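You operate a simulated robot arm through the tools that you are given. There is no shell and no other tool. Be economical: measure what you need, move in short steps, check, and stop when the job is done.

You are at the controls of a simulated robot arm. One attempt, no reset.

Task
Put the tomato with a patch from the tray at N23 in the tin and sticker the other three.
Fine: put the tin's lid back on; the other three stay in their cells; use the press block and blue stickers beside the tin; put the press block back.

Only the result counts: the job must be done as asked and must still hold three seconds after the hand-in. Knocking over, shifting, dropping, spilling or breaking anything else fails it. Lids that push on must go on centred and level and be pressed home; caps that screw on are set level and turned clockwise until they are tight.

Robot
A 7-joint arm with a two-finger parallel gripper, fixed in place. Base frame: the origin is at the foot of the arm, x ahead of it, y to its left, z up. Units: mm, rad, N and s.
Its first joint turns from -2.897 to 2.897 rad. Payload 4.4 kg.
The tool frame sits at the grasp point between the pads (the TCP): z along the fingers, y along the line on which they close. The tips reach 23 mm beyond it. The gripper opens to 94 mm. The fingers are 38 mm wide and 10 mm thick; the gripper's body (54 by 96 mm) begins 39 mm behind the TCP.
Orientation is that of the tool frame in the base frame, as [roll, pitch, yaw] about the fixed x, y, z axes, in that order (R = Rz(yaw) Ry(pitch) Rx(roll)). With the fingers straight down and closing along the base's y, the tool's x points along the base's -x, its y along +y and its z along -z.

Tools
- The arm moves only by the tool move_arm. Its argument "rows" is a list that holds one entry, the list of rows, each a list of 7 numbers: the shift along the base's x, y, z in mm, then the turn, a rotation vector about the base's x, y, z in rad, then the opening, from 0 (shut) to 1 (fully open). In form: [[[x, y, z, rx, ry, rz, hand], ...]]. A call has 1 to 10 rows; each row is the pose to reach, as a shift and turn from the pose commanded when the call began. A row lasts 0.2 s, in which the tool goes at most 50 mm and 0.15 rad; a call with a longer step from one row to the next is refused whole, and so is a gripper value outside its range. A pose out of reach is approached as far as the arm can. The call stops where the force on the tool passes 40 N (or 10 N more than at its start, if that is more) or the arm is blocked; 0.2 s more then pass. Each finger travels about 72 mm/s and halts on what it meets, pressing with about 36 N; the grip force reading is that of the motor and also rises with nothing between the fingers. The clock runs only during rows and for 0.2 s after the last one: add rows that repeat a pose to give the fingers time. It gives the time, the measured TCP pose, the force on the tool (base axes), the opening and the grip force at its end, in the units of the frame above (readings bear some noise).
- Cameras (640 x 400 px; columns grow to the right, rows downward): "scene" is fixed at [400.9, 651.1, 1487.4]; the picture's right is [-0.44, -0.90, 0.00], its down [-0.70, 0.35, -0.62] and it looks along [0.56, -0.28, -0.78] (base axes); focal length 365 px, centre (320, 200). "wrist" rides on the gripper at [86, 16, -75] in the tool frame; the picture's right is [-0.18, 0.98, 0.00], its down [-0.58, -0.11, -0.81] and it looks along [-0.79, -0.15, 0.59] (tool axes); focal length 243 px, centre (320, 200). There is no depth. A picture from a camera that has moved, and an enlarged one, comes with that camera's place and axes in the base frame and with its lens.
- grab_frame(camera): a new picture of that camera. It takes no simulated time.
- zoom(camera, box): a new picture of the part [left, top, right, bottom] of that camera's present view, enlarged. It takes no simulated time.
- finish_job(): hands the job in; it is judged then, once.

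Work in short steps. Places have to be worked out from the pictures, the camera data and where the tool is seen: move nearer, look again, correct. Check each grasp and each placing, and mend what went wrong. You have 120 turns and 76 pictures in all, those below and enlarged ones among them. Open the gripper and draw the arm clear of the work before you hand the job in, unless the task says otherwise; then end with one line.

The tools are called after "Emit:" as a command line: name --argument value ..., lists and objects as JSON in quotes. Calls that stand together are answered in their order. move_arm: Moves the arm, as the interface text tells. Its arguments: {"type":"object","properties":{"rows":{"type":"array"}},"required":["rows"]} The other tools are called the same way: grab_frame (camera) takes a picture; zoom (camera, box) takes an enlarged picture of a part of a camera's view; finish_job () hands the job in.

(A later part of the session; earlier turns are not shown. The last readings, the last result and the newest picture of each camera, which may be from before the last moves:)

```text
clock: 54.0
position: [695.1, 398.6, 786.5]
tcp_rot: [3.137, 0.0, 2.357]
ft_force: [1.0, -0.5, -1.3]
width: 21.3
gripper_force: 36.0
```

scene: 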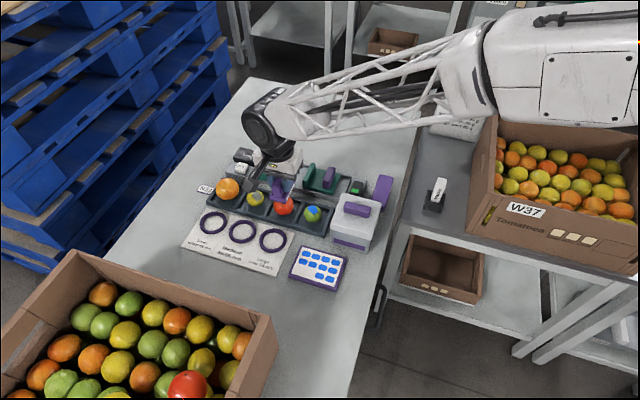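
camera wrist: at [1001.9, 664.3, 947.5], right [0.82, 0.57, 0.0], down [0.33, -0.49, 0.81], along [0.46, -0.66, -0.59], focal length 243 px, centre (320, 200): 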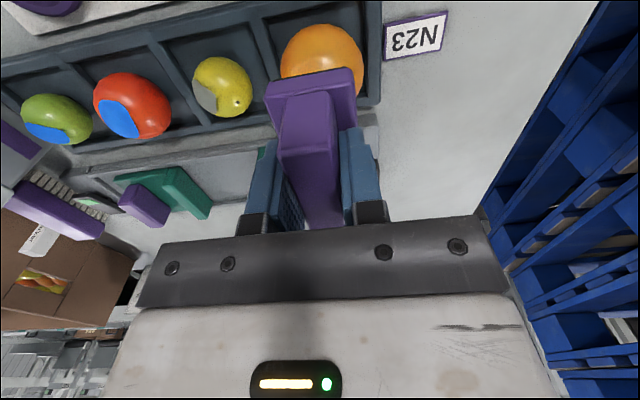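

Emit:
move_arm --rows '[[[0, 0, -0.8, 0, 0, 0, 0], [0, 0, -1.6, 0, 0, 0, 0], [0, 0, -2.2, 0, 0, 0, 0]]]'

Emit:
zoom --camera "wrist" --box '[200, 0, 440, 150]'

```text
clock: 54.8
position: [696.2, 399.6, 786.1]
tcp_rot: [3.136, 0.003, 2.358]
ft_force: [-0.6, -1.5, 4.2]
width: 21.5
gripper_force: 36.2
stopped in row 3: the force on the tool passed its limit (the readings are from after the stop); the commanded pose is now the measured one
```

```text
2.67 times, centred on (320, 75) of wrist
camera zoom: at [644.1, 470.9, 860.8], right [0.82, 0.57, 0.01], down [0.33, -0.49, 0.81], along [0.46, -0.66, -0.59], focal length 647 px, centre (320, 533)
```

zoom: 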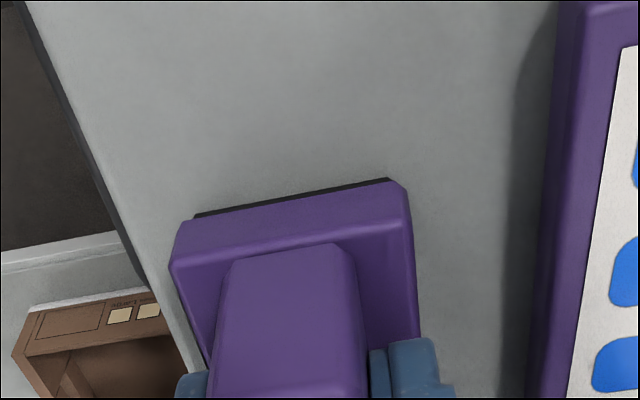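

The block is back on the table at its spot. Open, rise and go look at the tin lid.

Emit:
move_arm --rows '[[[0, 0, 0, 0, 0, 0, 0.45], [0, 0, 0, 0, 0, 0, 0.45], [0, 0, 0, 0, 0, 0, 0.45], [0, 0, 40, 0, 0, 0, 0.45], [0, 0, 85, 0, 0, 0, 0.6], [0, 0, 130, 0, 0, 0, 0.8], [40, -5, 155, 0, 0, 0, 0.8], [75, -10, 165, 0, 0, 0, 0.8], [95, -16, 165, 0, 0, 0, 0.8], [95, -16, 165, 0, 0, 0, 0.8]]]'

Emit:
grab_frame --camera "wrist"

Emit:
zoom --camera "scene" --box '[290, 170, 418, 300]'

```text
clock: 57.0
position: [790.6, 385.2, 952.3]
tcp_rot: [3.137, 0.001, 2.358]
ft_force: [0.6, 0.7, -0.5]
width: 74.9
gripper_force: 0.1
```

```text
38 pictures are left
camera wrist: at [739.6, 455.7, 1026.7], right [0.82, 0.57, 0.01], down [0.33, -0.49, 0.81], along [0.46, -0.66, -0.59], focal length 243 px, centre (320, 200)
```

wrist: 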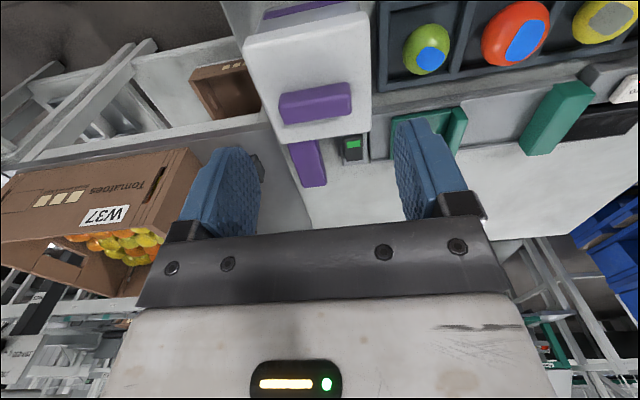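

```text
3.08 times, centred on (354, 235) of scene
camera zoom: at [400.9, 651.1, 1487.4], right [-0.44, -0.9, 0.0], down [-0.7, 0.35, -0.62], along [0.56, -0.28, -0.78], focal length 1124 px, centre (215, 92)
```

zoom: 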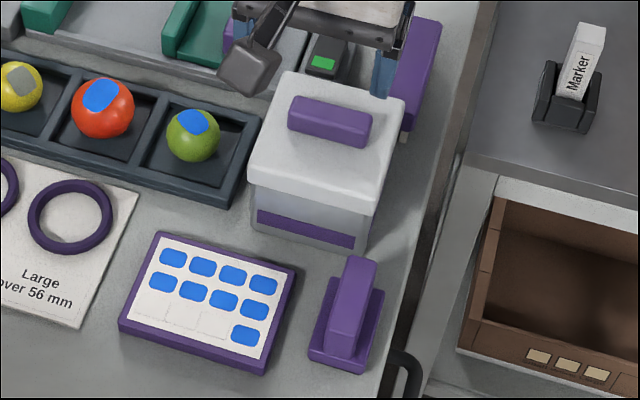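

Emit:
zoom --camera "wrist" --box '[230, 0, 390, 200]'

Emit:
zoom --camera "scene" --box '[322, 185, 402, 260]'

```text
2.00 times, centred on (310, 100) of wrist
camera zoom: at [739.6, 455.7, 1026.7], right [0.82, 0.57, 0.01], down [0.33, -0.49, 0.81], along [0.46, -0.66, -0.59], focal length 485 px, centre (340, 400)
```

zoom: 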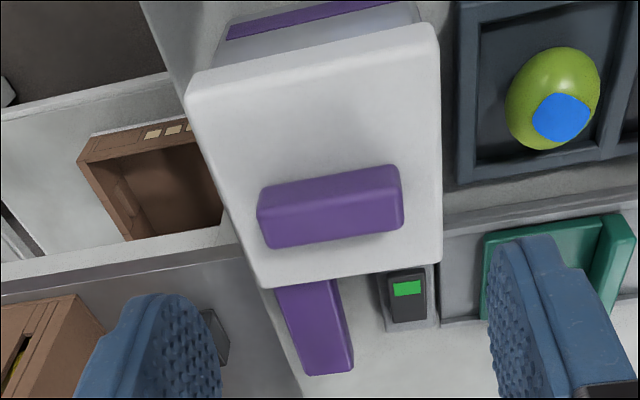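

```text
5.33 times, centred on (362, 222) of scene
camera zoom: at [400.9, 651.1, 1487.4], right [-0.44, -0.9, 0.0], down [-0.7, 0.35, -0.62], along [0.56, -0.28, -0.78], focal length 1948 px, centre (96, 80)
```

zoom: 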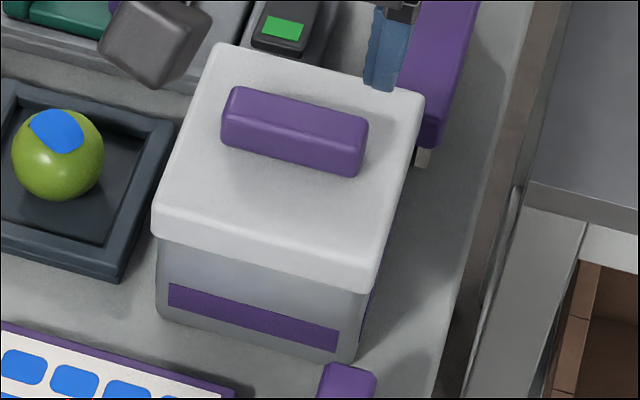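

Lid top ≈827, centre ≈(804,357); knob runs along 45° at (805,356), top ≈846. I rotate +90° to close across the knob and hover above it.

Emit:
move_arm --rows '[[[2, -3, 0, 0, 0, 0.149, 0.6], [4, -6, 0, 0, 0, 0.298, 0.6], [6, -9, 0, 0, 0, 0.447, 0.6], [8, -12, 0, 0, 0, 0.596, 0.6], [10, -15, 0, 0, 0, 0.745, 0.6], [12, -18, 0, 0, 0, 0.894, 0.6], [13, -21, 0, 0, 0, 1.043, 0.6], [14, -24, 0, 0, 0, 1.192, 0.6], [14, -27, 0, 0, 0, 1.341, 0.6], [14, -29, 0, 0, 0, 1.49, 0.6]]]'

Emit:
move_arm --rows '[[[0, 0, -30, 0, 0, 0.08, 0.5], [0, 0, -50, 0, 0, 0.08, 0.5], [0, 0, -50, 0, 0, 0.08, 0.5]]]'

Emit:
grab_frame --camera "wrist"

```text
clock: 59.2
position: [804.3, 354.5, 950.5]
tcp_rot: [3.137, 0.001, -2.433]
ft_force: [-0.3, -0.2, -0.2]
width: 56.4
gripper_force: 0.1
```

```text
clock: 60.0
position: [803.2, 355.8, 900.4]
tcp_rot: [3.135, 0.001, -2.354]
ft_force: [0.3, -0.2, 0.5]
width: 47.1
gripper_force: 0.0
```

```text
34 pictures are left
camera wrist: at [730.5, 304.9, 975.2], right [-0.57, 0.82, 0.01], down [0.49, 0.33, 0.81], along [0.66, 0.46, -0.59], focal length 243 px, centre (320, 200)
```

wrist: 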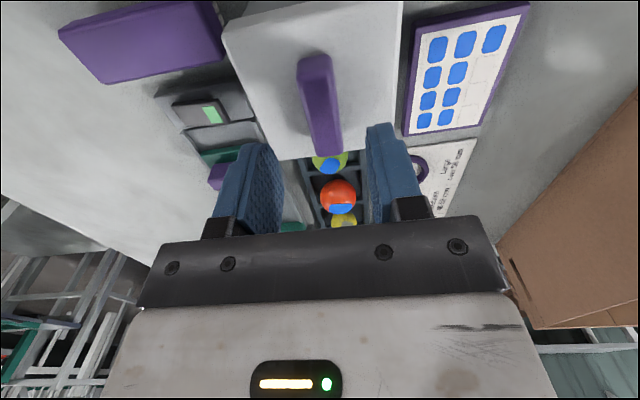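

Knob is centred between fingers. Descend to TCP z≈854 (tips ≈831) and close.

Emit:
move_arm --rows '[[[1, 0, -25, 0, 0, 0, 0.5], [1, 0, -40, 0, 0, 0, 0.5], [1, 0, -46, 0, 0, 0, 0.5], [1, 0, -46, 0, 0, 0, 0.5]]]'

Emit:
zoom --camera "scene" --box '[322, 170, 402, 245]'

Emit:
zoom --camera "wrist" --box '[200, 0, 440, 150]'

```text
clock: 61.0
position: [802.9, 354.5, 854.8]
tcp_rot: [3.137, 0.001, -2.357]
ft_force: [0.4, -0.1, -1.1]
width: 47.1
gripper_force: 0.2
```

```text
5.33 times, centred on (362, 208) of scene
camera zoom: at [400.9, 651.1, 1487.4], right [-0.44, -0.9, 0.0], down [-0.7, 0.35, -0.62], along [0.56, -0.28, -0.78], focal length 1948 px, centre (96, 160)
```

zoom: 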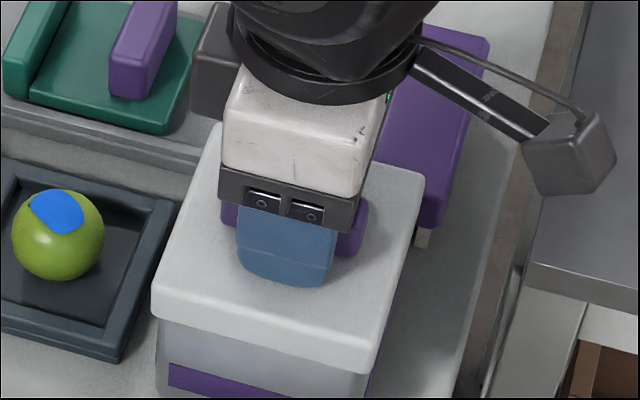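

```text
2.67 times, centred on (320, 75) of wrist
camera zoom: at [731.0, 303.8, 929.3], right [-0.57, 0.82, 0.01], down [0.49, 0.33, 0.81], along [0.66, 0.46, -0.59], focal length 647 px, centre (320, 533)
```

zoom: 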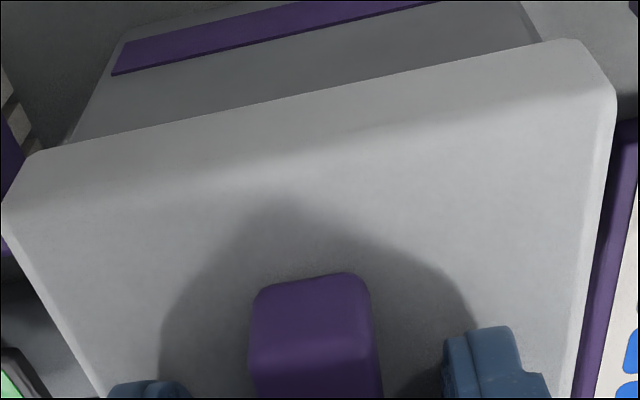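

Well centred. Close on the knob.

Emit:
move_arm --rows '[[[0, 0, -1, 0, 0, 0, 0.3], [0, 0, -1, 0, 0, 0, 0.1], [0, 0, -1, 0, 0, 0, 0.0], [0, 0, -1, 0, 0, 0, 0.0]]]'

```text
clock: 62.0
position: [804.8, 354.4, 852.9]
tcp_rot: [3.135, 0.002, -2.356]
ft_force: [-3.4, 4.8, 0.9]
width: 19.3
gripper_force: 35.9
```

Knob gripped (19.3 mm). Rest pose noted: (804,354.5,853), yaw -2.356. Lift slowly.

Emit:
move_arm --rows '[[[0, 0, 2, 0, 0, 0, 0], [0, 0, 5, 0, 0, 0, 0], [0, 0, 10, 0, 0, 0, 0], [0, 0, 20, 0, 0, 0, 0], [0, 0, 50, 0, 0, 0, 0], [0, 0, 80, 0, 0, 0, 0], [0, 0, 80, 0, 0, 0, 0]]]'

Emit:
grab_frame --camera "scene"

```text
clock: 63.6
position: [805.2, 355.2, 935.6]
tcp_rot: [3.137, 0.002, -2.356]
ft_force: [0.1, -0.3, -0.6]
width: 19.4
gripper_force: 35.6
```

```text
31 pictures are left
```

scene: 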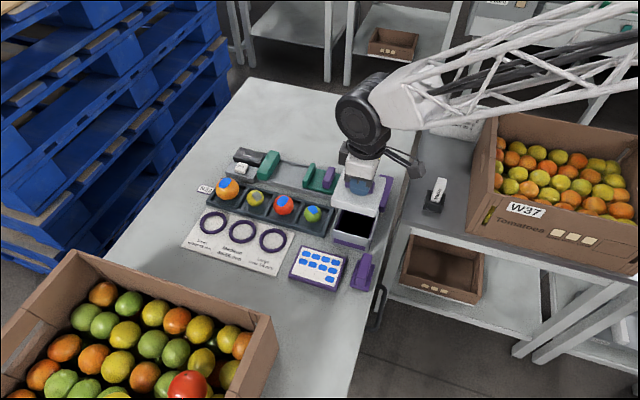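

The lid came off and the tin is empty. Carry the lid to the free table spot ≈(660,532).

Emit:
move_arm --rows '[[[-20, 25, 0, 0, 0, 0, 0], [-48, 59, 0, 0, 0, 0, 0], [-76, 93, 0, 0, 0, 0, 0], [-104, 127, 0, 0, 0, 0, 0], [-130, 159, 0, 0, 0, 0, 0], [-145, 177, -20, 0, 0, 0, 0], [-145, 177, -50, 0, 0, 0, 0], [-145, 177, -80, 0, 0, 0, 0], [-145, 177, -95, 0, 0, 0, 0], [-145, 177, -95, 0, 0, 0, 0]]]'

Emit:
grab_frame --camera "scene"

```text
clock: 65.8
position: [659.5, 534.0, 838.6]
tcp_rot: [3.135, 0.003, -2.357]
ft_force: [0.0, -1.3, -0.8]
width: 19.2
gripper_force: 36.1
```

```text
30 pictures are left
```

scene: 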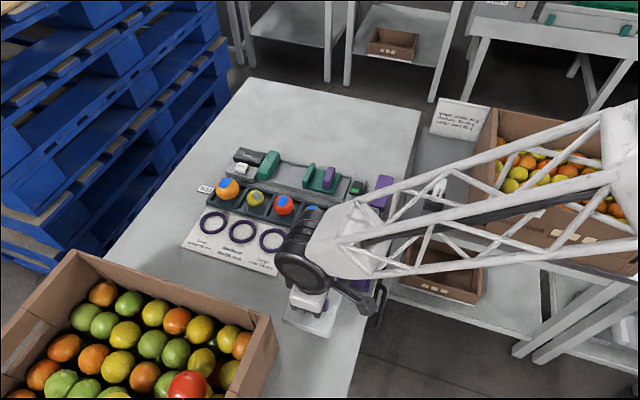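

Clear on all sides. Lower to near the table.

Emit:
move_arm --rows '[[[0, -2, -20, 0, 0, 0, 0], [0, -2, -34, 0, 0, 0, 0], [0, -2, -38, 0, 0, 0, 0], [0, -2, -41, 0, 0, 0, 0], [0, -2, -44, 0, 0, 0, 0], [0, -2, -46, 0, 0, 0, 0], [0, -2, -48, 0, 0, 0, 0], [0, -2, -50, 0, 0, 0, 0]]]'

```text
clock: 67.6
position: [662.5, 530.8, 792.0]
tcp_rot: [3.136, 0.007, -2.356]
ft_force: [0.3, 0.6, 4.6]
width: 19.3
gripper_force: 35.8
stopped in row 8: the force on the tool passed its limit (the readings are from after the stop); the commanded pose is now the measured one
```

Lid is on the table (contact at z≈791). Release and rise.

Emit:
move_arm --rows '[[[0, 0, 0, 0, 0, 0, 0.3], [0, 0, 0, 0, 0, 0, 0.5], [0, 0, 0, 0, 0, 0, 0.5], [0, 0, 30, 0, 0, 0, 0.5], [0, 0, 75, 0, 0, 0, 0.5], [0, 0, 120, 0, 0, 0, 0.5], [40, 10, 155, 0, 0, 0, 0.6], [80, 10, 160, 0, 0, 0, 0.7], [125, 8, 160, 0, 0, 0, 0.7], [170, 6, 160, 0, 0, 0, 0.7]]]'

Emit:
zoom --camera "scene" --box '[260, 180, 420, 340]'

```text
refused: row 7 steps farther than a row can; nothing moved
```

```text
2.50 times, centred on (340, 260) of scene
camera zoom: at [400.9, 651.1, 1487.4], right [-0.44, -0.9, 0.0], down [-0.7, 0.35, -0.62], along [0.56, -0.28, -0.78], focal length 913 px, centre (270, 50)
```

zoom: 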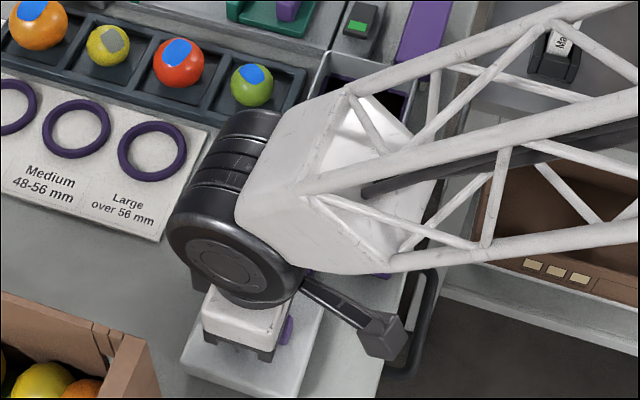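

Redo with shorter steps: release, rise, and head toward the tray.

Emit:
move_arm --rows '[[[0, 0, 0, 0, 0, 0, 0.3], [0, 0, 0, 0, 0, 0, 0.5], [0, 0, 0, 0, 0, 0, 0.5], [0, 0, 30, 0, 0, 0, 0.5], [0, 0, 75, 0, 0, 0, 0.5], [0, 0, 120, 0, 0, 0, 0.5], [30, 2, 145, 0, 0, 0, 0.55], [75, 4, 150, 0, 0, 0, 0.55], [120, 6, 150, 0, 0, 0, 0.55], [165, 8, 150, 0, 0, 0, 0.55]]]'

Emit:
move_arm --rows '[[[46, 2, 0, 0, 0, 0, 0.55], [92, 4, 0, 0, 0, 0, 0.55], [138, 6, -10, 0, 0, 0, 0.55], [184, 8, -40, 0, 0, 0, 0.55], [186, 8, -70, 0, 0, 0, 0.55], [186, 8, -70, 0, 0, 0, 0.55]]]'

Emit:
zoom --camera "wrist" --box '[200, 0, 440, 150]'

Emit:
zoom --camera "scene" --box '[280, 170, 400, 330]'

```text
clock: 69.8
position: [827.3, 540.1, 945.1]
tcp_rot: [3.136, 0.006, -2.354]
ft_force: [0.0, -0.7, 0.8]
width: 51.7
gripper_force: 0.1
```

```text
refused: row 4 steps farther than a row can; nothing moved
```

```text
2.67 times, centred on (320, 75) of wrist
camera zoom: at [753.4, 489.9, 1020.6], right [-0.57, 0.82, 0.01], down [0.49, 0.33, 0.81], along [0.67, 0.46, -0.59], focal length 647 px, centre (320, 533)
```

zoom: 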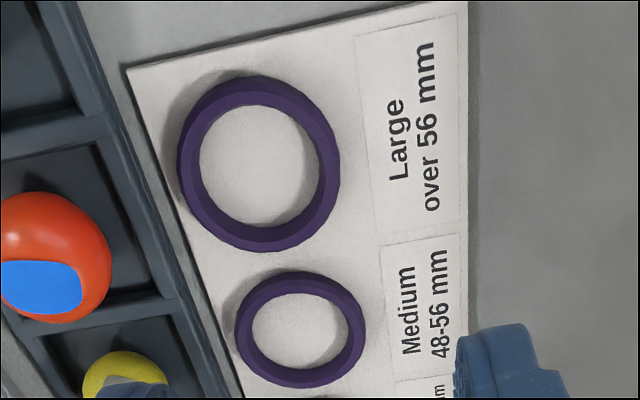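

```text
2.50 times, centred on (340, 250) of scene
camera zoom: at [400.9, 651.1, 1487.4], right [-0.44, -0.9, 0.0], down [-0.7, 0.35, -0.62], along [0.56, -0.28, -0.78], focal length 913 px, centre (270, 75)
```

zoom: 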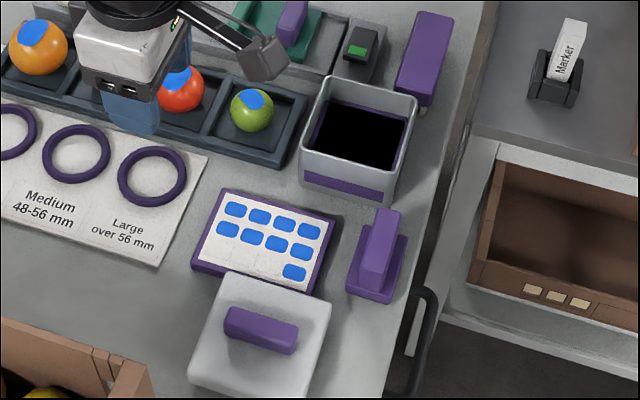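

Lid rests flat on the table and the tin is open. Continue to the look-point over the yellow tomato.

Emit:
move_arm --rows '[[[46, 1, 0, 0, 0, 0, 0.55], [92, 2, 0, 0, 0, 0, 0.55], [138, 4, -5, 0, 0, 0, 0.55], [180, 6, -25, 0, 0, 0, 0.55], [186, 6, -65, 0, 0, 0, 0.55], [186, 6, -75, 0, 0, 0, 0.55], [186, 6, -75, 0, 0, 0, 0.55]]]'

Emit:
zoom --camera "wrist" --box '[240, 0, 400, 100]'

```text
clock: 71.4
position: [1013.5, 545.1, 867.3]
tcp_rot: [3.135, 0.005, -2.355]
ft_force: [-0.1, -0.4, 1.0]
width: 51.4
gripper_force: 0.0
```

```text
4.00 times, centred on (320, 50) of wrist
camera zoom: at [938.7, 493.4, 941.8], right [-0.57, 0.82, 0.01], down [0.49, 0.33, 0.81], along [0.67, 0.46, -0.59], focal length 970 px, centre (320, 800)
```

zoom: 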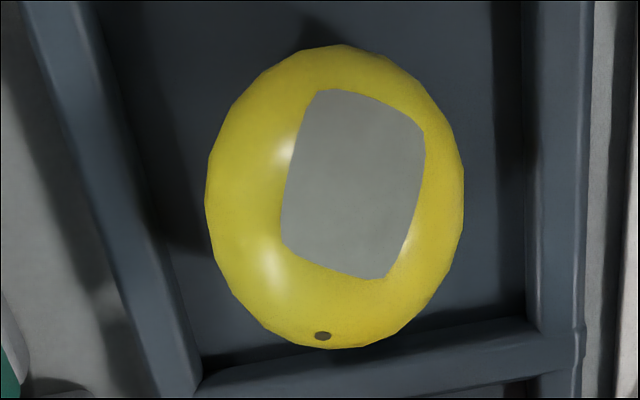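

The yellow tomato is centred at ≈(997,537), 44 mm wide, in a ~65 mm cell. I move over it, correct the slight tilt, and lower to TCP z≈790 with 60 mm opening.

Emit:
move_arm --rows '[[[-16.4, -8, 0, -0.007, 0, 0, 0.64], [-16.4, -8, 0, -0.007, 0, 0, 0.64], [-16.4, -8, -35, -0.007, 0, 0, 0.64], [-16.4, -8, -65, -0.007, 0, 0, 0.64], [-16.4, -8, -77, -0.007, 0, 0, 0.64], [-16.4, -8, -77, -0.007, 0, 0, 0.64]]]'

Emit:
zoom --camera "scene" --box '[215, 160, 295, 220]'

Emit:
zoom --camera "wrist" --box '[200, 40, 440, 240]'

```text
clock: 72.8
position: [994.5, 537.5, 791.4]
tcp_rot: [-3.141, 0.0, -2.357]
ft_force: [0.1, 0.0, -0.3]
width: 60.1
gripper_force: 0.0
```

```text
6.67 times, centred on (255, 190) of scene
camera zoom: at [400.9, 651.1, 1487.4], right [-0.44, -0.9, 0.0], down [-0.7, 0.35, -0.62], along [0.56, -0.28, -0.78], focal length 2435 px, centre (753, 267)
```

zoom: 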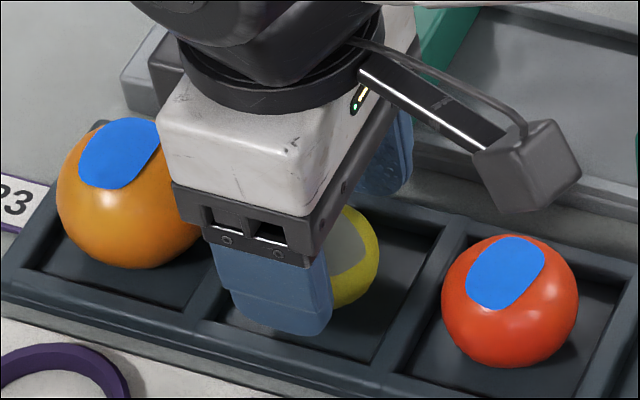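

```text
2.00 times, centred on (320, 140) of wrist
camera zoom: at [922.0, 486.0, 866.0], right [-0.57, 0.82, 0.0], down [0.49, 0.33, 0.81], along [0.67, 0.46, -0.59], focal length 485 px, centre (320, 320)
```

zoom: 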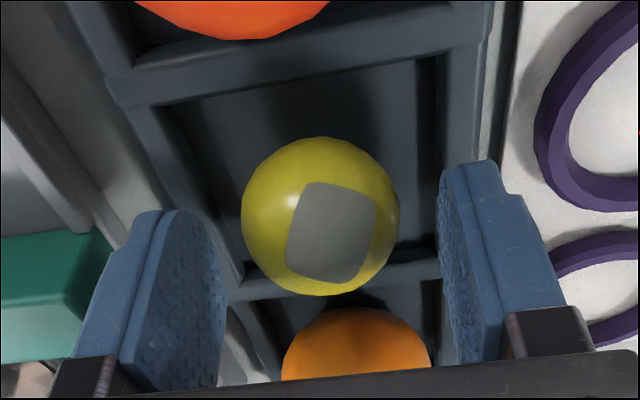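

Fingers straddle the tomato. Shift 2 mm forward, lower 6 mm and close.

Emit:
move_arm --rows '[[[2, 0.5, -3, 0, 0, 0, 0.6], [2, 0.5, -6, 0, 0, 0, 0.57], [2, 0.5, -6, 0, 0, 0, 0.52], [2, 0.5, -6, 0, 0, 0, 0.4], [2, 0.5, -6, 0, 0, 0, 0.4], [2, 0.5, -6, 0, 0, 0, 0.3]]]'

Emit:
zoom --camera "wrist" --box '[200, 40, 440, 240]'

```text
clock: 74.2
position: [998.8, 536.6, 786.1]
tcp_rot: [3.142, 0.0, -2.356]
ft_force: [0.5, 0.8, -0.1]
width: 41.7
gripper_force: 15.8
```

```text
2.00 times, centred on (320, 140) of wrist
camera zoom: at [924.5, 485.9, 859.3], right [-0.57, 0.82, 0.0], down [0.49, 0.33, 0.81], along [0.67, 0.46, -0.59], focal length 485 px, centre (320, 320)
```

zoom: 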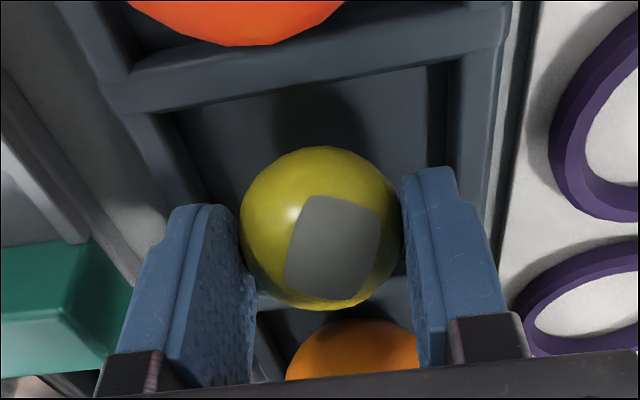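

Held at 41.7 mm, slightly above the equator. Full grip and a small 6 mm test lift.

Emit:
move_arm --rows '[[[0, 0, 0, 0, 0, 0, 0.1], [0, 0, 0, 0, 0, 0, 0.1], [0, 0, 2, 0, 0, 0, 0.1], [0, 0, 4, 0, 0, 0, 0.1], [0, 0, 6, 0, 0, 0, 0.1], [0, 0, 6, 0, 0, 0, 0.1]]]'

Emit:
zoom --camera "wrist" --box '[200, 40, 440, 240]'

```text
clock: 75.6
position: [998.2, 536.0, 791.0]
tcp_rot: [3.14, 0.0, -2.356]
ft_force: [-1.0, 0.3, -0.1]
width: 42.3
gripper_force: 15.8
```

```text
2.00 times, centred on (320, 140) of wrist
camera zoom: at [925.1, 486.7, 865.5], right [-0.57, 0.82, 0.0], down [0.49, 0.33, 0.81], along [0.67, 0.46, -0.59], focal length 485 px, centre (320, 320)
```

zoom: 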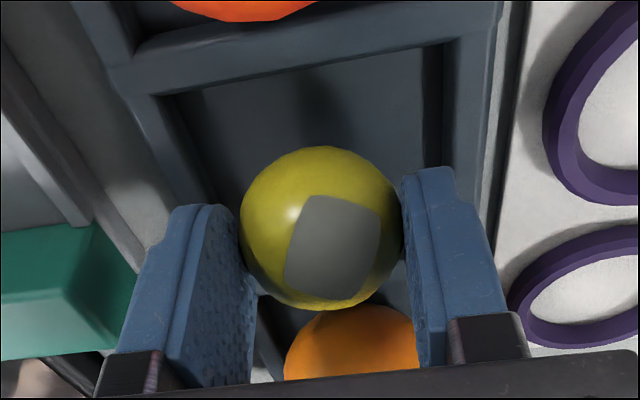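

The tomato is held and lifted. Raise it and carry it over the tin.

Emit:
move_arm --rows '[[[0, 0, 25, 0, 0, 0, 0.1], [0, 0, 60, 0, 0, 0, 0.1], [0, 0, 100, 0, 0, 0, 0.1], [-20, -18, 115, 0, 0, 0, 0.1], [-50, -46, 115, 0, 0, 0, 0.1], [-80, -74, 115, 0, 0, 0, 0.1], [-110, -102, 115, 0, 0, 0, 0.1], [-140, -130, 115, 0, 0, 0, 0.1], [-170, -158, 115, 0, 0, 0, 0.1], [-194, -180, 115, 0, 0, 0, 0.1]]]'

Emit:
zoom --camera "scene" --box '[320, 160, 400, 260]'

Emit:
grab_frame --camera "wrist"

```text
clock: 77.8
position: [805.1, 359.8, 905.8]
tcp_rot: [3.142, -0.001, -2.353]
ft_force: [-0.1, -0.9, 0.1]
width: 42.0
gripper_force: 15.9
```

```text
4.00 times, centred on (360, 210) of scene
camera zoom: at [400.9, 651.1, 1487.4], right [-0.44, -0.9, 0.0], down [-0.7, 0.35, -0.62], along [0.56, -0.28, -0.78], focal length 1461 px, centre (160, 160)
```

zoom: 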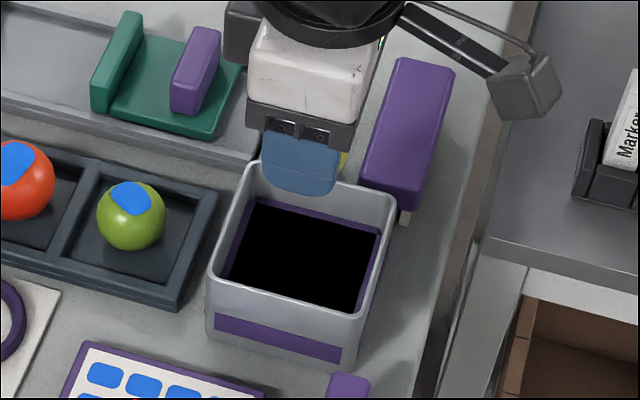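

```text
20 pictures are left
camera wrist: at [732.0, 309.7, 981.2], right [-0.57, 0.82, 0.0], down [0.49, 0.33, 0.81], along [0.66, 0.46, -0.59], focal length 243 px, centre (320, 200)
```

wrist: 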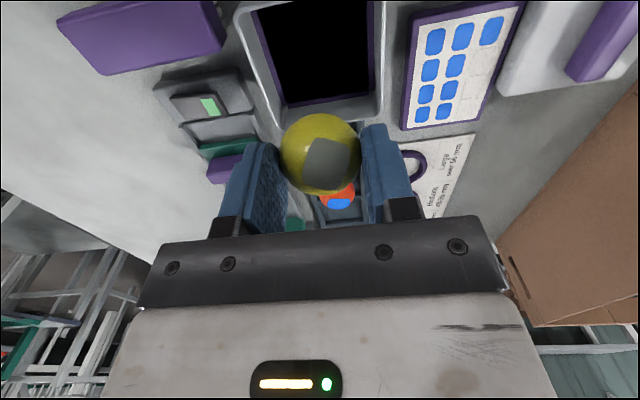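

Tomato is above the tin (centre ≈(804,358)). Lower it inside, then finish in small steps.

Emit:
move_arm --rows '[[[-1, -1.5, -35, 0, 0, 0, 0.1], [-1, -1.5, -60, 0, 0, 0, 0.1], [-1, -1.5, -80, 0, 0, 0, 0.1], [-1, -1.5, -90, 0, 0, 0, 0.1], [-1, -1.5, -95, 0, 0, 0, 0.1], [-1, -1.5, -98, 0, 0, 0, 0.1]]]'

Emit:
zoom --camera "scene" --box '[320, 160, 400, 260]'

```text
clock: 79.2
position: [803.6, 354.7, 810.4]
tcp_rot: [3.14, 0.0, -2.357]
ft_force: [-0.2, 0.4, -0.3]
width: 42.1
gripper_force: 15.8
```

```text
4.00 times, centred on (360, 210) of scene
camera zoom: at [400.9, 651.1, 1487.4], right [-0.44, -0.9, 0.0], down [-0.7, 0.35, -0.62], along [0.56, -0.28, -0.78], focal length 1461 px, centre (160, 160)
```

zoom: 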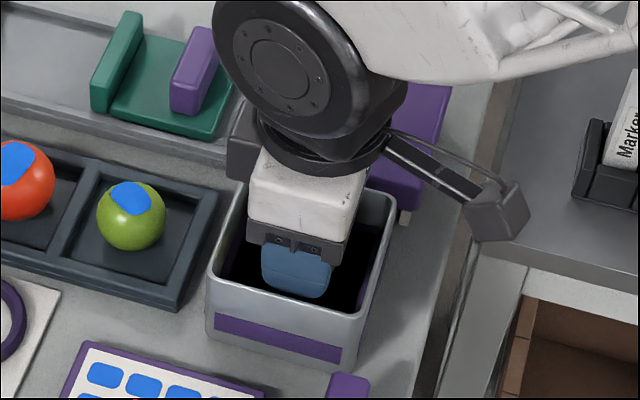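

Inside the tin, no contact. Lower further in 2 mm steps.

Emit:
move_arm --rows '[[[0, 1.5, -3, 0, 0, 0, 0.1], [0, 1.5, -5, 0, 0, 0, 0.1], [0, 1.5, -7, 0, 0, 0, 0.1], [0, 1.5, -9, 0, 0, 0, 0.1]]]'

```text
clock: 80.2
position: [801.9, 356.2, 799.3]
tcp_rot: [-3.141, 0.0, -2.355]
ft_force: [-0.6, 0.0, -0.7]
width: 41.9
gripper_force: 15.8
```

Emit:
move_arm --rows '[[[1, 1, -2, 0, 0, 0, 0.1], [1, 1, -4, 0, 0, 0, 0.1], [1, 1, -5, 0, 0, 0, 0.1], [1, 1, -5, 0, 0, 0, 0.1]]]'

```text
clock: 81.2
position: [804.7, 356.8, 792.6]
tcp_rot: [-3.141, -0.001, -2.357]
ft_force: [-0.2, -0.1, -0.1]
width: 41.7
gripper_force: 16.0
```

Tomato should be only a millimetre or two off the floor. Lower 2 mm more, open slightly and withdraw.

Emit:
move_arm --rows '[[[0, 0, -1, 0, 0, 0, 0.1], [0, 0, -2.5, 0, 0, 0, 0.1], [0, 0, -2.5, 0, 0, 0, 0.47], [0, 0, -2.5, 0, 0, 0, 0.53], [0, 0, -2.5, 0, 0, 0, 0.53], [0, 0, 20, 0, 0, 0, 0.53], [0, 0, 60, 0, 0, 0, 0.53], [0, 0, 105, 0, 0, 0, 0.53], [0, 0, 130, 0, 0, 0, 0.53]]]'

Emit:
zoom --camera "wrist" --box '[200, 0, 440, 150]'

```text
clock: 83.2
position: [805.3, 358.3, 922.5]
tcp_rot: [-3.141, -0.001, -2.355]
ft_force: [-0.3, 0.5, -0.8]
width: 50.0
gripper_force: 0.0
```

```text
2.67 times, centred on (320, 75) of wrist
camera zoom: at [731.5, 308.8, 997.6], right [-0.57, 0.82, 0.0], down [0.49, 0.33, 0.81], along [0.66, 0.46, -0.59], focal length 647 px, centre (320, 533)
```

zoom: 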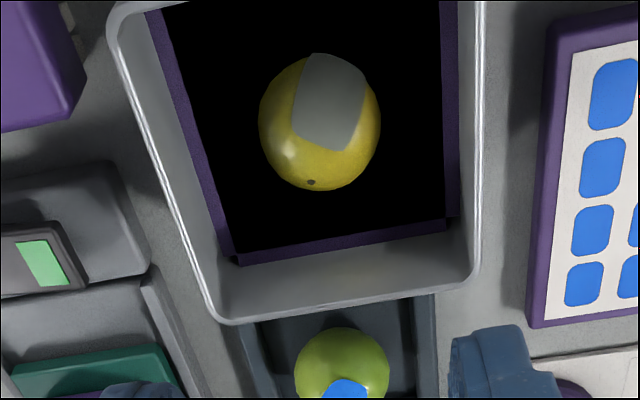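

The tomato is in the tin. Now fetch the lid: back over its knob at ≈(661,531).

Emit:
move_arm --rows '[[[-24, 29, 0, 0, 0, 0, 0.5], [-50, 60, 0, 0, 0, 0, 0.5], [-76, 91, 0, 0, 0, 0, 0.5], [-102, 122, 0, 0, 0, 0, 0.5], [-128, 153, 0, 0, 0, 0, 0.5], [-144, 173, 0, 0, 0, 0, 0.5], [-144, 173, -40, 0, 0, 0, 0.5], [-144, 173, -75, 0, 0, 0, 0.5], [-144, 173, -75, 0, 0, 0, 0.5]]]'

Emit:
zoom --camera "wrist" --box '[200, 0, 440, 200]'

```text
clock: 85.2
position: [660.4, 530.2, 845.5]
tcp_rot: [-3.141, 0.0, -2.357]
ft_force: [0.0, -0.5, 0.5]
width: 46.7
gripper_force: 0.1
```

```text
2.00 times, centred on (320, 100) of wrist
camera zoom: at [587.4, 480.3, 919.9], right [-0.57, 0.82, 0.0], down [0.49, 0.33, 0.81], along [0.67, 0.46, -0.59], focal length 485 px, centre (320, 400)
```

zoom: 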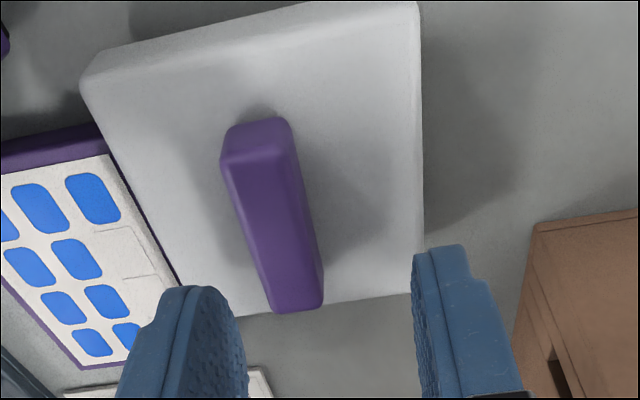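

The knob is ~14 mm left of the fingers' centre, so the lid shifted on release. Check with the scene camera whether it lies flat and is clear of the sheet.

Emit:
zoom --camera "scene" --box '[270, 230, 390, 350]'

```text
3.33 times, centred on (330, 290) of scene
camera zoom: at [400.9, 651.1, 1487.4], right [-0.44, -0.9, 0.0], down [-0.7, 0.35, -0.62], along [0.56, -0.28, -0.78], focal length 1218 px, centre (287, -100)
```

zoom: 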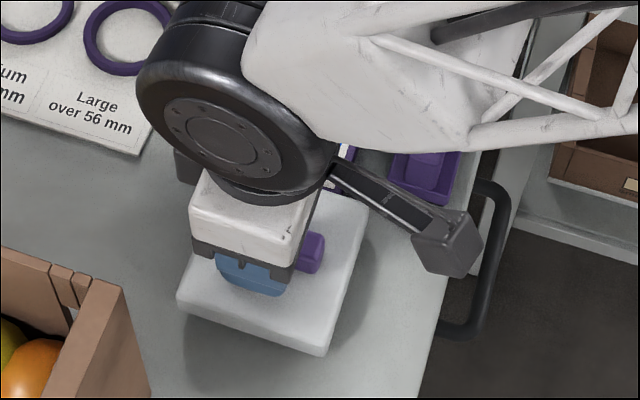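

The lid lies level at ≈(672,521), just shifted ~14 mm, likely 5 mm clear of the sheet. I correct by (+13,−7), then look again before descending.

Emit:
move_arm --rows '[[[13, -7.3, 0, 0, 0, 0, 0.5], [13, -7.3, -20, 0, 0, 0, 0.5], [13, -7.3, -20, 0, 0, 0, 0.5]]]'

Emit:
zoom --camera "wrist" --box '[200, 0, 440, 200]'

```text
clock: 86.0
position: [674.2, 523.3, 827.0]
tcp_rot: [-3.141, 0.0, -2.356]
ft_force: [0.6, 0.6, 0.1]
width: 47.4
gripper_force: 0.0
```

```text
2.00 times, centred on (320, 100) of wrist
camera zoom: at [601.0, 473.0, 902.5], right [-0.57, 0.82, 0.0], down [0.49, 0.33, 0.81], along [0.67, 0.46, -0.59], focal length 485 px, centre (320, 400)
```

zoom: 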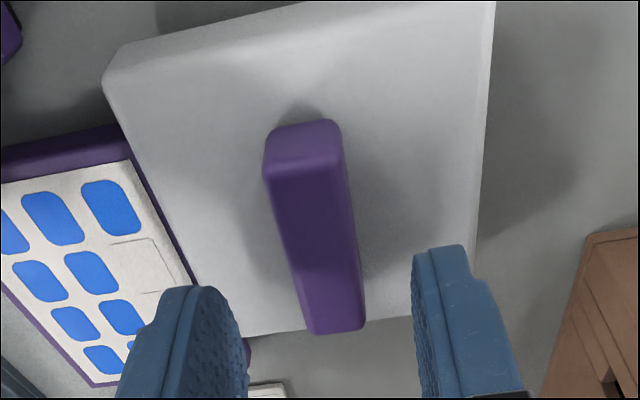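

Now the knob is centred between the fingers. Descend to z≈793 and close.

Emit:
move_arm --rows '[[[0, 0, -20, 0, 0, 0, 0.5], [0, 0, -30, 0, 0, 0, 0.5], [0, 0, -33, 0, 0, 0, 0.5], [0, 0, -33, 0, 0, 0, 0.3], [0, 0, -33, 0, 0, 0, 0.1], [0, 0, -33, 0, 0, 0, 0], [0, 0, -33, 0, 0, 0, 0]]]'

```text
clock: 87.6
position: [673.7, 524.6, 792.4]
tcp_rot: [-3.141, -0.002, -2.357]
ft_force: [0.5, 0.7, 0.1]
width: 19.5
gripper_force: 36.0
```

Knob gripped (19.5). Lift and carry the lid back above the tin.

Emit:
move_arm --rows '[[[0, 0, 10, 0, 0, 0, 0], [0, 0, 50, 0, 0, 0, 0], [0, 0, 95, 0, 0, 0, 0], [20, -25, 120, 0, 0, 0, 0], [47, -60, 120, 0, 0, 0, 0], [74, -95, 120, 0, 0, 0, 0], [100, -130, 120, 0, 0, 0, 0], [120, -158, 115, 0, 0, 0, 0], [130.5, -170, 90, 0, 0, 0, 0], [130.5, -170, 90, 0, 0, 0, 0]]]'

Emit:
zoom --camera "scene" --box '[320, 180, 400, 260]'

Emit:
zoom --camera "wrist" --box '[200, 0, 440, 200]'

```text
clock: 89.8
position: [805.1, 353.0, 886.3]
tcp_rot: [3.141, -0.001, -2.356]
ft_force: [-0.7, -0.1, -1.2]
width: 19.4
gripper_force: 35.9
```

```text
5.00 times, centred on (360, 220) of scene
camera zoom: at [400.9, 651.1, 1487.4], right [-0.44, -0.9, 0.0], down [-0.7, 0.35, -0.62], along [0.56, -0.28, -0.78], focal length 1826 px, centre (120, 100)
```

zoom: 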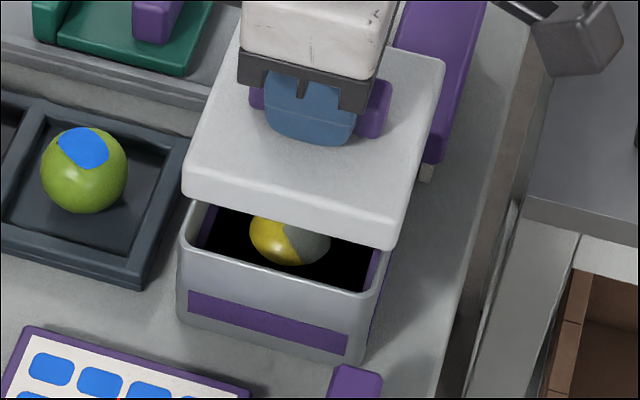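

```text
2.00 times, centred on (320, 100) of wrist
camera zoom: at [733.4, 303.0, 961.1], right [-0.57, 0.82, 0.0], down [0.49, 0.33, 0.81], along [0.67, 0.46, -0.59], focal length 485 px, centre (320, 400)
```

zoom: 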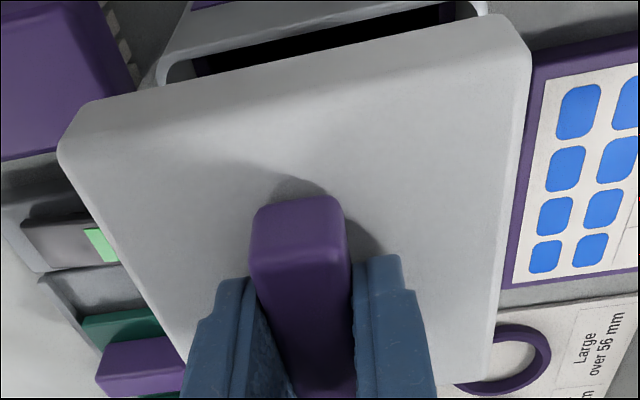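

Comparing lid and tin in both views, the lid seems a few mm off toward −y. I shift (+0.5,+3.5), lower to just above the rim and check.

Emit:
move_arm --rows '[[[0.5, 3.5, -8, 0, 0, 0, 0], [0.5, 3.5, -16, 0, 0, 0, 0], [0.5, 3.5, -18, 0, 0, 0, 0], [0.5, 3.5, -18, 0, 0, 0, 0]]]'

Emit:
zoom --camera "scene" --box '[328, 200, 392, 250]'

```text
clock: 90.8
position: [806.0, 358.4, 866.4]
tcp_rot: [-3.141, -0.001, -2.356]
ft_force: [-0.3, -0.9, -1.1]
width: 19.3
gripper_force: 35.9
```

```text
8.00 times, centred on (360, 225) of scene
camera zoom: at [400.9, 651.1, 1487.4], right [-0.44, -0.9, 0.0], down [-0.7, 0.35, -0.62], along [0.56, -0.28, -0.78], focal length 2922 px, centre (0, 0)
```

zoom: 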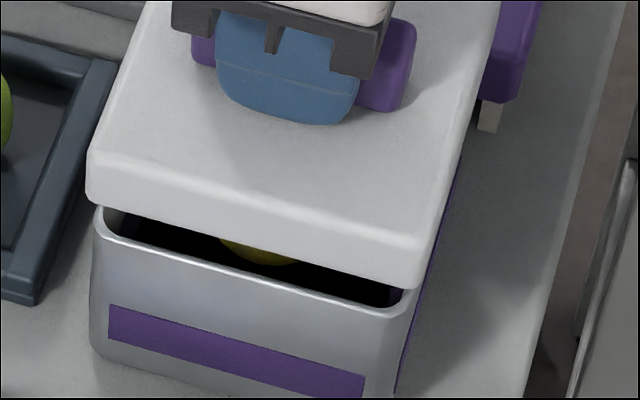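

By comparison with the seated reference, the lid is now within ~1.5 mm of its seat. Lower gently in small steps.

Emit:
move_arm --rows '[[[-0.8, 0, -3, 0, 0, 0, 0], [-0.8, 0, -5, 0, 0, 0, 0], [-0.8, 0, -7, 0, 0, 0, 0], [-0.8, 0, -8, 0, 0, 0, 0]]]'

```text
clock: 91.8
position: [803.3, 357.6, 859.6]
tcp_rot: [-3.142, -0.002, -2.357]
ft_force: [0.5, -0.2, -0.9]
width: 19.4
gripper_force: 36.2
```

Emit:
move_arm --rows '[[[0, 0, -1, 0, 0, 0, 0], [0, 0, -2, 0, 0, 0, 0], [0, 0, -3, 0, 0, 0, 0], [0, 0, -4, 0, 0, 0, 0]]]'

```text
clock: 92.8
position: [803.6, 357.5, 856.1]
tcp_rot: [-3.14, 0.0, -2.355]
ft_force: [0.0, 0.1, 0.2]
width: 19.3
gripper_force: 35.9
```

Emit:
move_arm --rows '[[[0, 0, -1, 0, 0, 0, 0], [0, 0, -2, 0, 0, 0, 0], [0, 0, -3, 0, 0, 0, 0]]]'

```text
clock: 93.6
position: [803.3, 357.3, 854.1]
tcp_rot: [-3.141, 0.003, -2.357]
ft_force: [-3.0, -2.3, 10.2]
width: 19.1
gripper_force: 36.1
```

Contact at 10 N around z≈854; the seated height was ≈853. Press on.

Emit:
move_arm --rows '[[[0, 0, -0.7, 0, 0, 0, 0], [0, 0, -1.4, 0, 0, 0, 0], [0, 0, -2, 0, 0, 0, 0]]]'

Emit:
zoom --camera "scene" --box '[328, 200, 392, 250]'

```text
clock: 94.4
position: [805.1, 357.8, 853.6]
tcp_rot: [-3.141, 0.004, -2.353]
ft_force: [-4.1, 6.8, 32.2]
width: 19.4
gripper_force: 36.1
```

```text
8.00 times, centred on (360, 225) of scene
camera zoom: at [400.9, 651.1, 1487.4], right [-0.44, -0.9, 0.0], down [-0.7, 0.35, -0.62], along [0.56, -0.28, -0.78], focal length 2922 px, centre (0, 0)
```

zoom: 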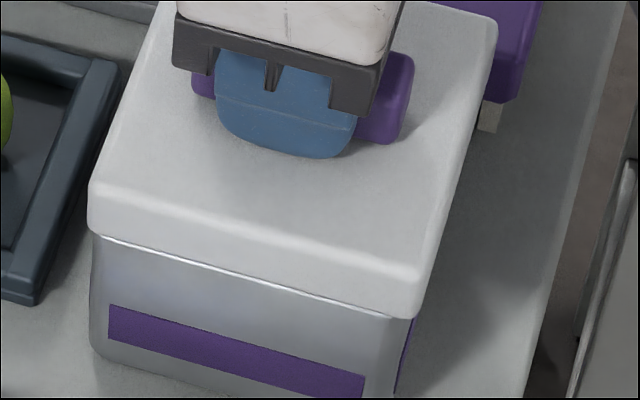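

A thin bright line under the lid's front edge shows it is ~1 mm short of home. Press further.

Emit:
move_arm --rows '[[[0, 0, -0.5, 0, 0, 0, 0], [0, 0, -1, 0, 0, 0, 0], [0, 0, -1, 0, 0, 0, 0]]]'

```text
clock: 94.9
position: [804.8, 357.2, 852.0]
tcp_rot: [-3.141, 0.003, -2.354]
ft_force: [-1.1, -0.5, 1.6]
width: 19.1
gripper_force: 36.5
stopped in row 2: the force on the tool passed its limit (the readings are from after the stop); the commanded pose is now the measured one
```

Emit:
zoom --camera "scene" --box '[328, 200, 392, 250]'

```text
8.00 times, centred on (360, 225) of scene
camera zoom: at [400.9, 651.1, 1487.4], right [-0.44, -0.9, 0.0], down [-0.7, 0.35, -0.62], along [0.56, -0.28, -0.78], focal length 2922 px, centre (0, 0)
```

zoom: 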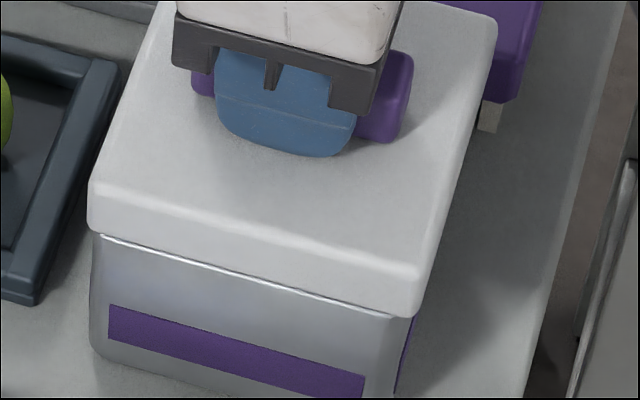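

Still a faint line, so I press in stages with growing force.

Emit:
move_arm --rows '[[[0, 0, -0.7, 0, 0, 0, 0], [0, 0, -1.2, 0, 0, 0, 0], [0, 0, -1.2, 0, 0, 0, 0]]]'

Emit:
move_arm --rows '[[[0, 0, -0.4, 0, 0, 0, 0], [0, 0, -0.4, 0, 0, 0, 0]]]'

```text
clock: 95.7
position: [804.9, 357.6, 852.5]
tcp_rot: [-3.141, 0.005, -2.354]
ft_force: [-6.7, -1.3, 21.4]
width: 19.5
gripper_force: 36.2
```

```text
clock: 96.3
position: [805.7, 357.2, 852.3]
tcp_rot: [-3.14, 0.006, -2.354]
ft_force: [0.0, -1.4, 2.5]
width: 19.4
gripper_force: 36.5
stopped in row 2: the force on the tool passed its limit (the readings are from after the stop); the commanded pose is now the measured one
```

It is now stiff, no more travel. I release the knob, rise, and inspect the lid's seating.

Emit:
move_arm --rows '[[[0, 0, 0, 0, 0, 0, 0.25], [0, 0, 0, 0, 0, 0, 0.45], [0, 0, 0, 0, 0, 0, 0.45], [0, 0, 20, 0, 0, 0, 0.45], [0, 0, 60, 0, 0, 0, 0.45], [-10, -10, 100, 0, 0, 0, 0.2], [-40, -40, 110, 0, 0, 0, 0], [-70, -70, 110, 0, 0, 0, 0], [-70, -70, 110, 0, 0, 0, 0]]]'

Emit:
zoom --camera "scene" --box '[322, 185, 402, 260]'

```text
clock: 98.3
position: [735.6, 287.2, 961.6]
tcp_rot: [-3.138, 0.005, -2.356]
ft_force: [-0.3, 0.5, -0.3]
width: 0.0
gripper_force: 36.3
```

```text
5.33 times, centred on (362, 222) of scene
camera zoom: at [400.9, 651.1, 1487.4], right [-0.44, -0.9, 0.0], down [-0.7, 0.35, -0.62], along [0.56, -0.28, -0.78], focal length 1948 px, centre (96, 80)
```

zoom: 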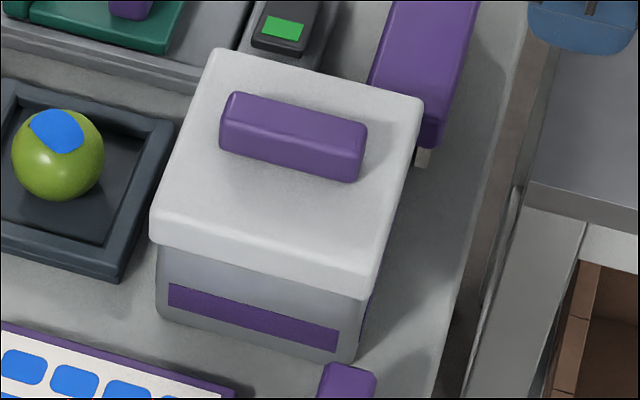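

Compared with the first picture, the lid appears ~2 mm shifted or lower. I inspect it from the wrist side.

Emit:
zoom --camera "wrist" --box '[250, 60, 410, 180]'

```text
3.33 times, centred on (330, 120) of wrist
camera zoom: at [662.9, 235.7, 1035.5], right [-0.57, 0.82, 0.0], down [0.48, 0.33, 0.81], along [0.67, 0.46, -0.59], focal length 809 px, centre (287, 467)
```

zoom: 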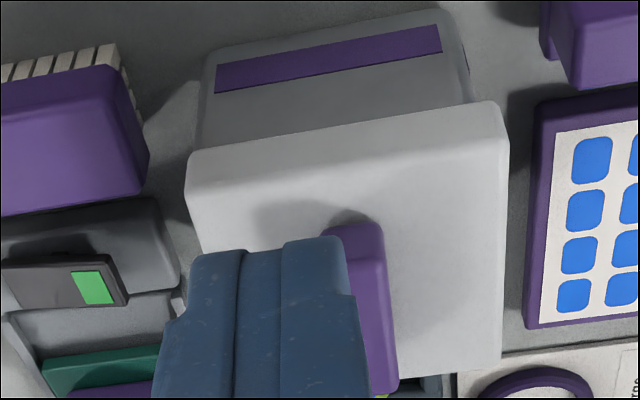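

The lid sits ~4 mm off-centre toward the sheet side: it was dragged as the fingers opened. I regrip the knob, correcting the slight tool tilt on the way.

Emit:
move_arm --rows '[[[30, 30, 0, 0, 0.006, 0, 0.3], [60, 62, 0, 0, 0.006, 0, 0.5], [67, 69.5, 0, 0, 0.006, 0, 0.5], [67, 69.5, -40, 0, 0.006, 0, 0.5], [67, 69.5, -80, 0, 0.006, 0, 0.5], [67, 69.5, -100, 0, 0.006, 0, 0.5], [67, 69.5, -106, 0, 0.006, 0, 0.5], [67, 69.5, -106, 0, 0.006, 0, 0.5]]]'

Emit:
zoom --camera "wrist" --box '[200, 0, 440, 150]'

```text
clock: 100.1
position: [803.1, 356.6, 855.9]
tcp_rot: [3.139, 0.003, -2.355]
ft_force: [0.1, -0.3, -0.3]
width: 47.1
gripper_force: 0.1
```

```text
2.67 times, centred on (320, 75) of wrist
camera zoom: at [730.3, 306.1, 930.8], right [-0.57, 0.82, 0.0], down [0.49, 0.33, 0.81], along [0.66, 0.46, -0.59], focal length 647 px, centre (320, 533)
```

zoom: 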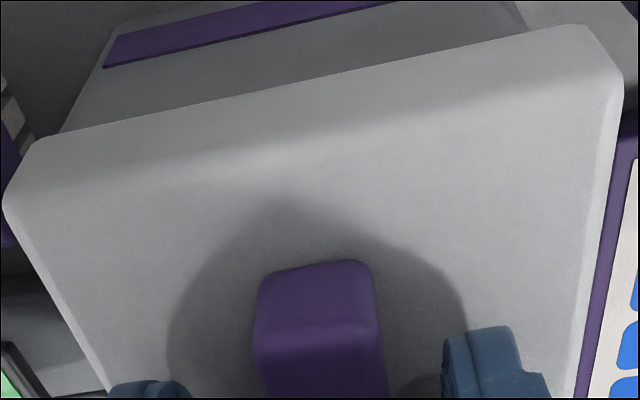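

Directly comparable with the original view: the lid is only ~2.5 mm off in the +135° direction with no rotation. Grip, lift 14 mm, shift (+1.8,−1.8), and lower close to the seat.

Emit:
move_arm --rows '[[[0, 0, -2.5, 0, 0, 0, 0.3], [0, 0, -2.5, 0, 0, 0, 0.1], [0, 0, -2.5, 0, 0, 0, 0], [0, 0, -2.5, 0, 0, 0, 0], [0, 0, 4, 0, 0, 0, 0], [0, 0, 13, 0, 0, 0, 0], [1.8, -1.8, 13, 0, 0, 0, 0], [1.8, -1.8, 13, 0, 0, 0, 0], [1.8, -1.8, 5, 0, 0, 0, 0], [1.8, -1.8, 2, 0, 0, 0, 0]]]'

```text
clock: 102.3
position: [805.0, 355.1, 859.3]
tcp_rot: [3.14, 0.004, -2.356]
ft_force: [-0.7, 0.7, 1.9]
width: 19.4
gripper_force: 35.8
```

Emit:
move_arm --rows '[[[0, 0, -1, 0, 0, 0, 0], [0, 0, -2, 0, 0, 0, 0], [0, 0, -3, 0, 0, 0, 0], [0, 0, -4, 0, 0, 0, 0]]]'

```text
clock: 103.3
position: [805.5, 355.5, 857.2]
tcp_rot: [-3.14, 0.005, -2.355]
ft_force: [-0.4, -0.7, 5.8]
width: 19.6
gripper_force: 35.9
stopped in row 4: the force on the tool passed its limit (the readings are from after the stop); the commanded pose is now the measured one
```

It stopped ~3 mm high, so the lid is catching on the rim. Look.

Emit:
zoom --camera "scene" --box '[322, 185, 402, 260]'

```text
5.33 times, centred on (362, 222) of scene
camera zoom: at [400.9, 651.1, 1487.4], right [-0.44, -0.9, 0.0], down [-0.7, 0.35, -0.62], along [0.56, -0.28, -0.78], focal length 1948 px, centre (96, 80)
```

zoom: 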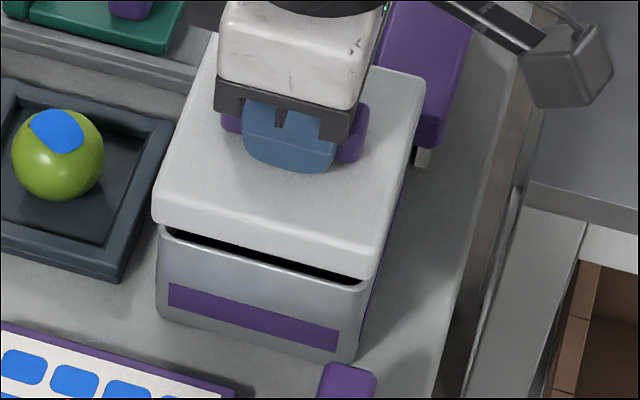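

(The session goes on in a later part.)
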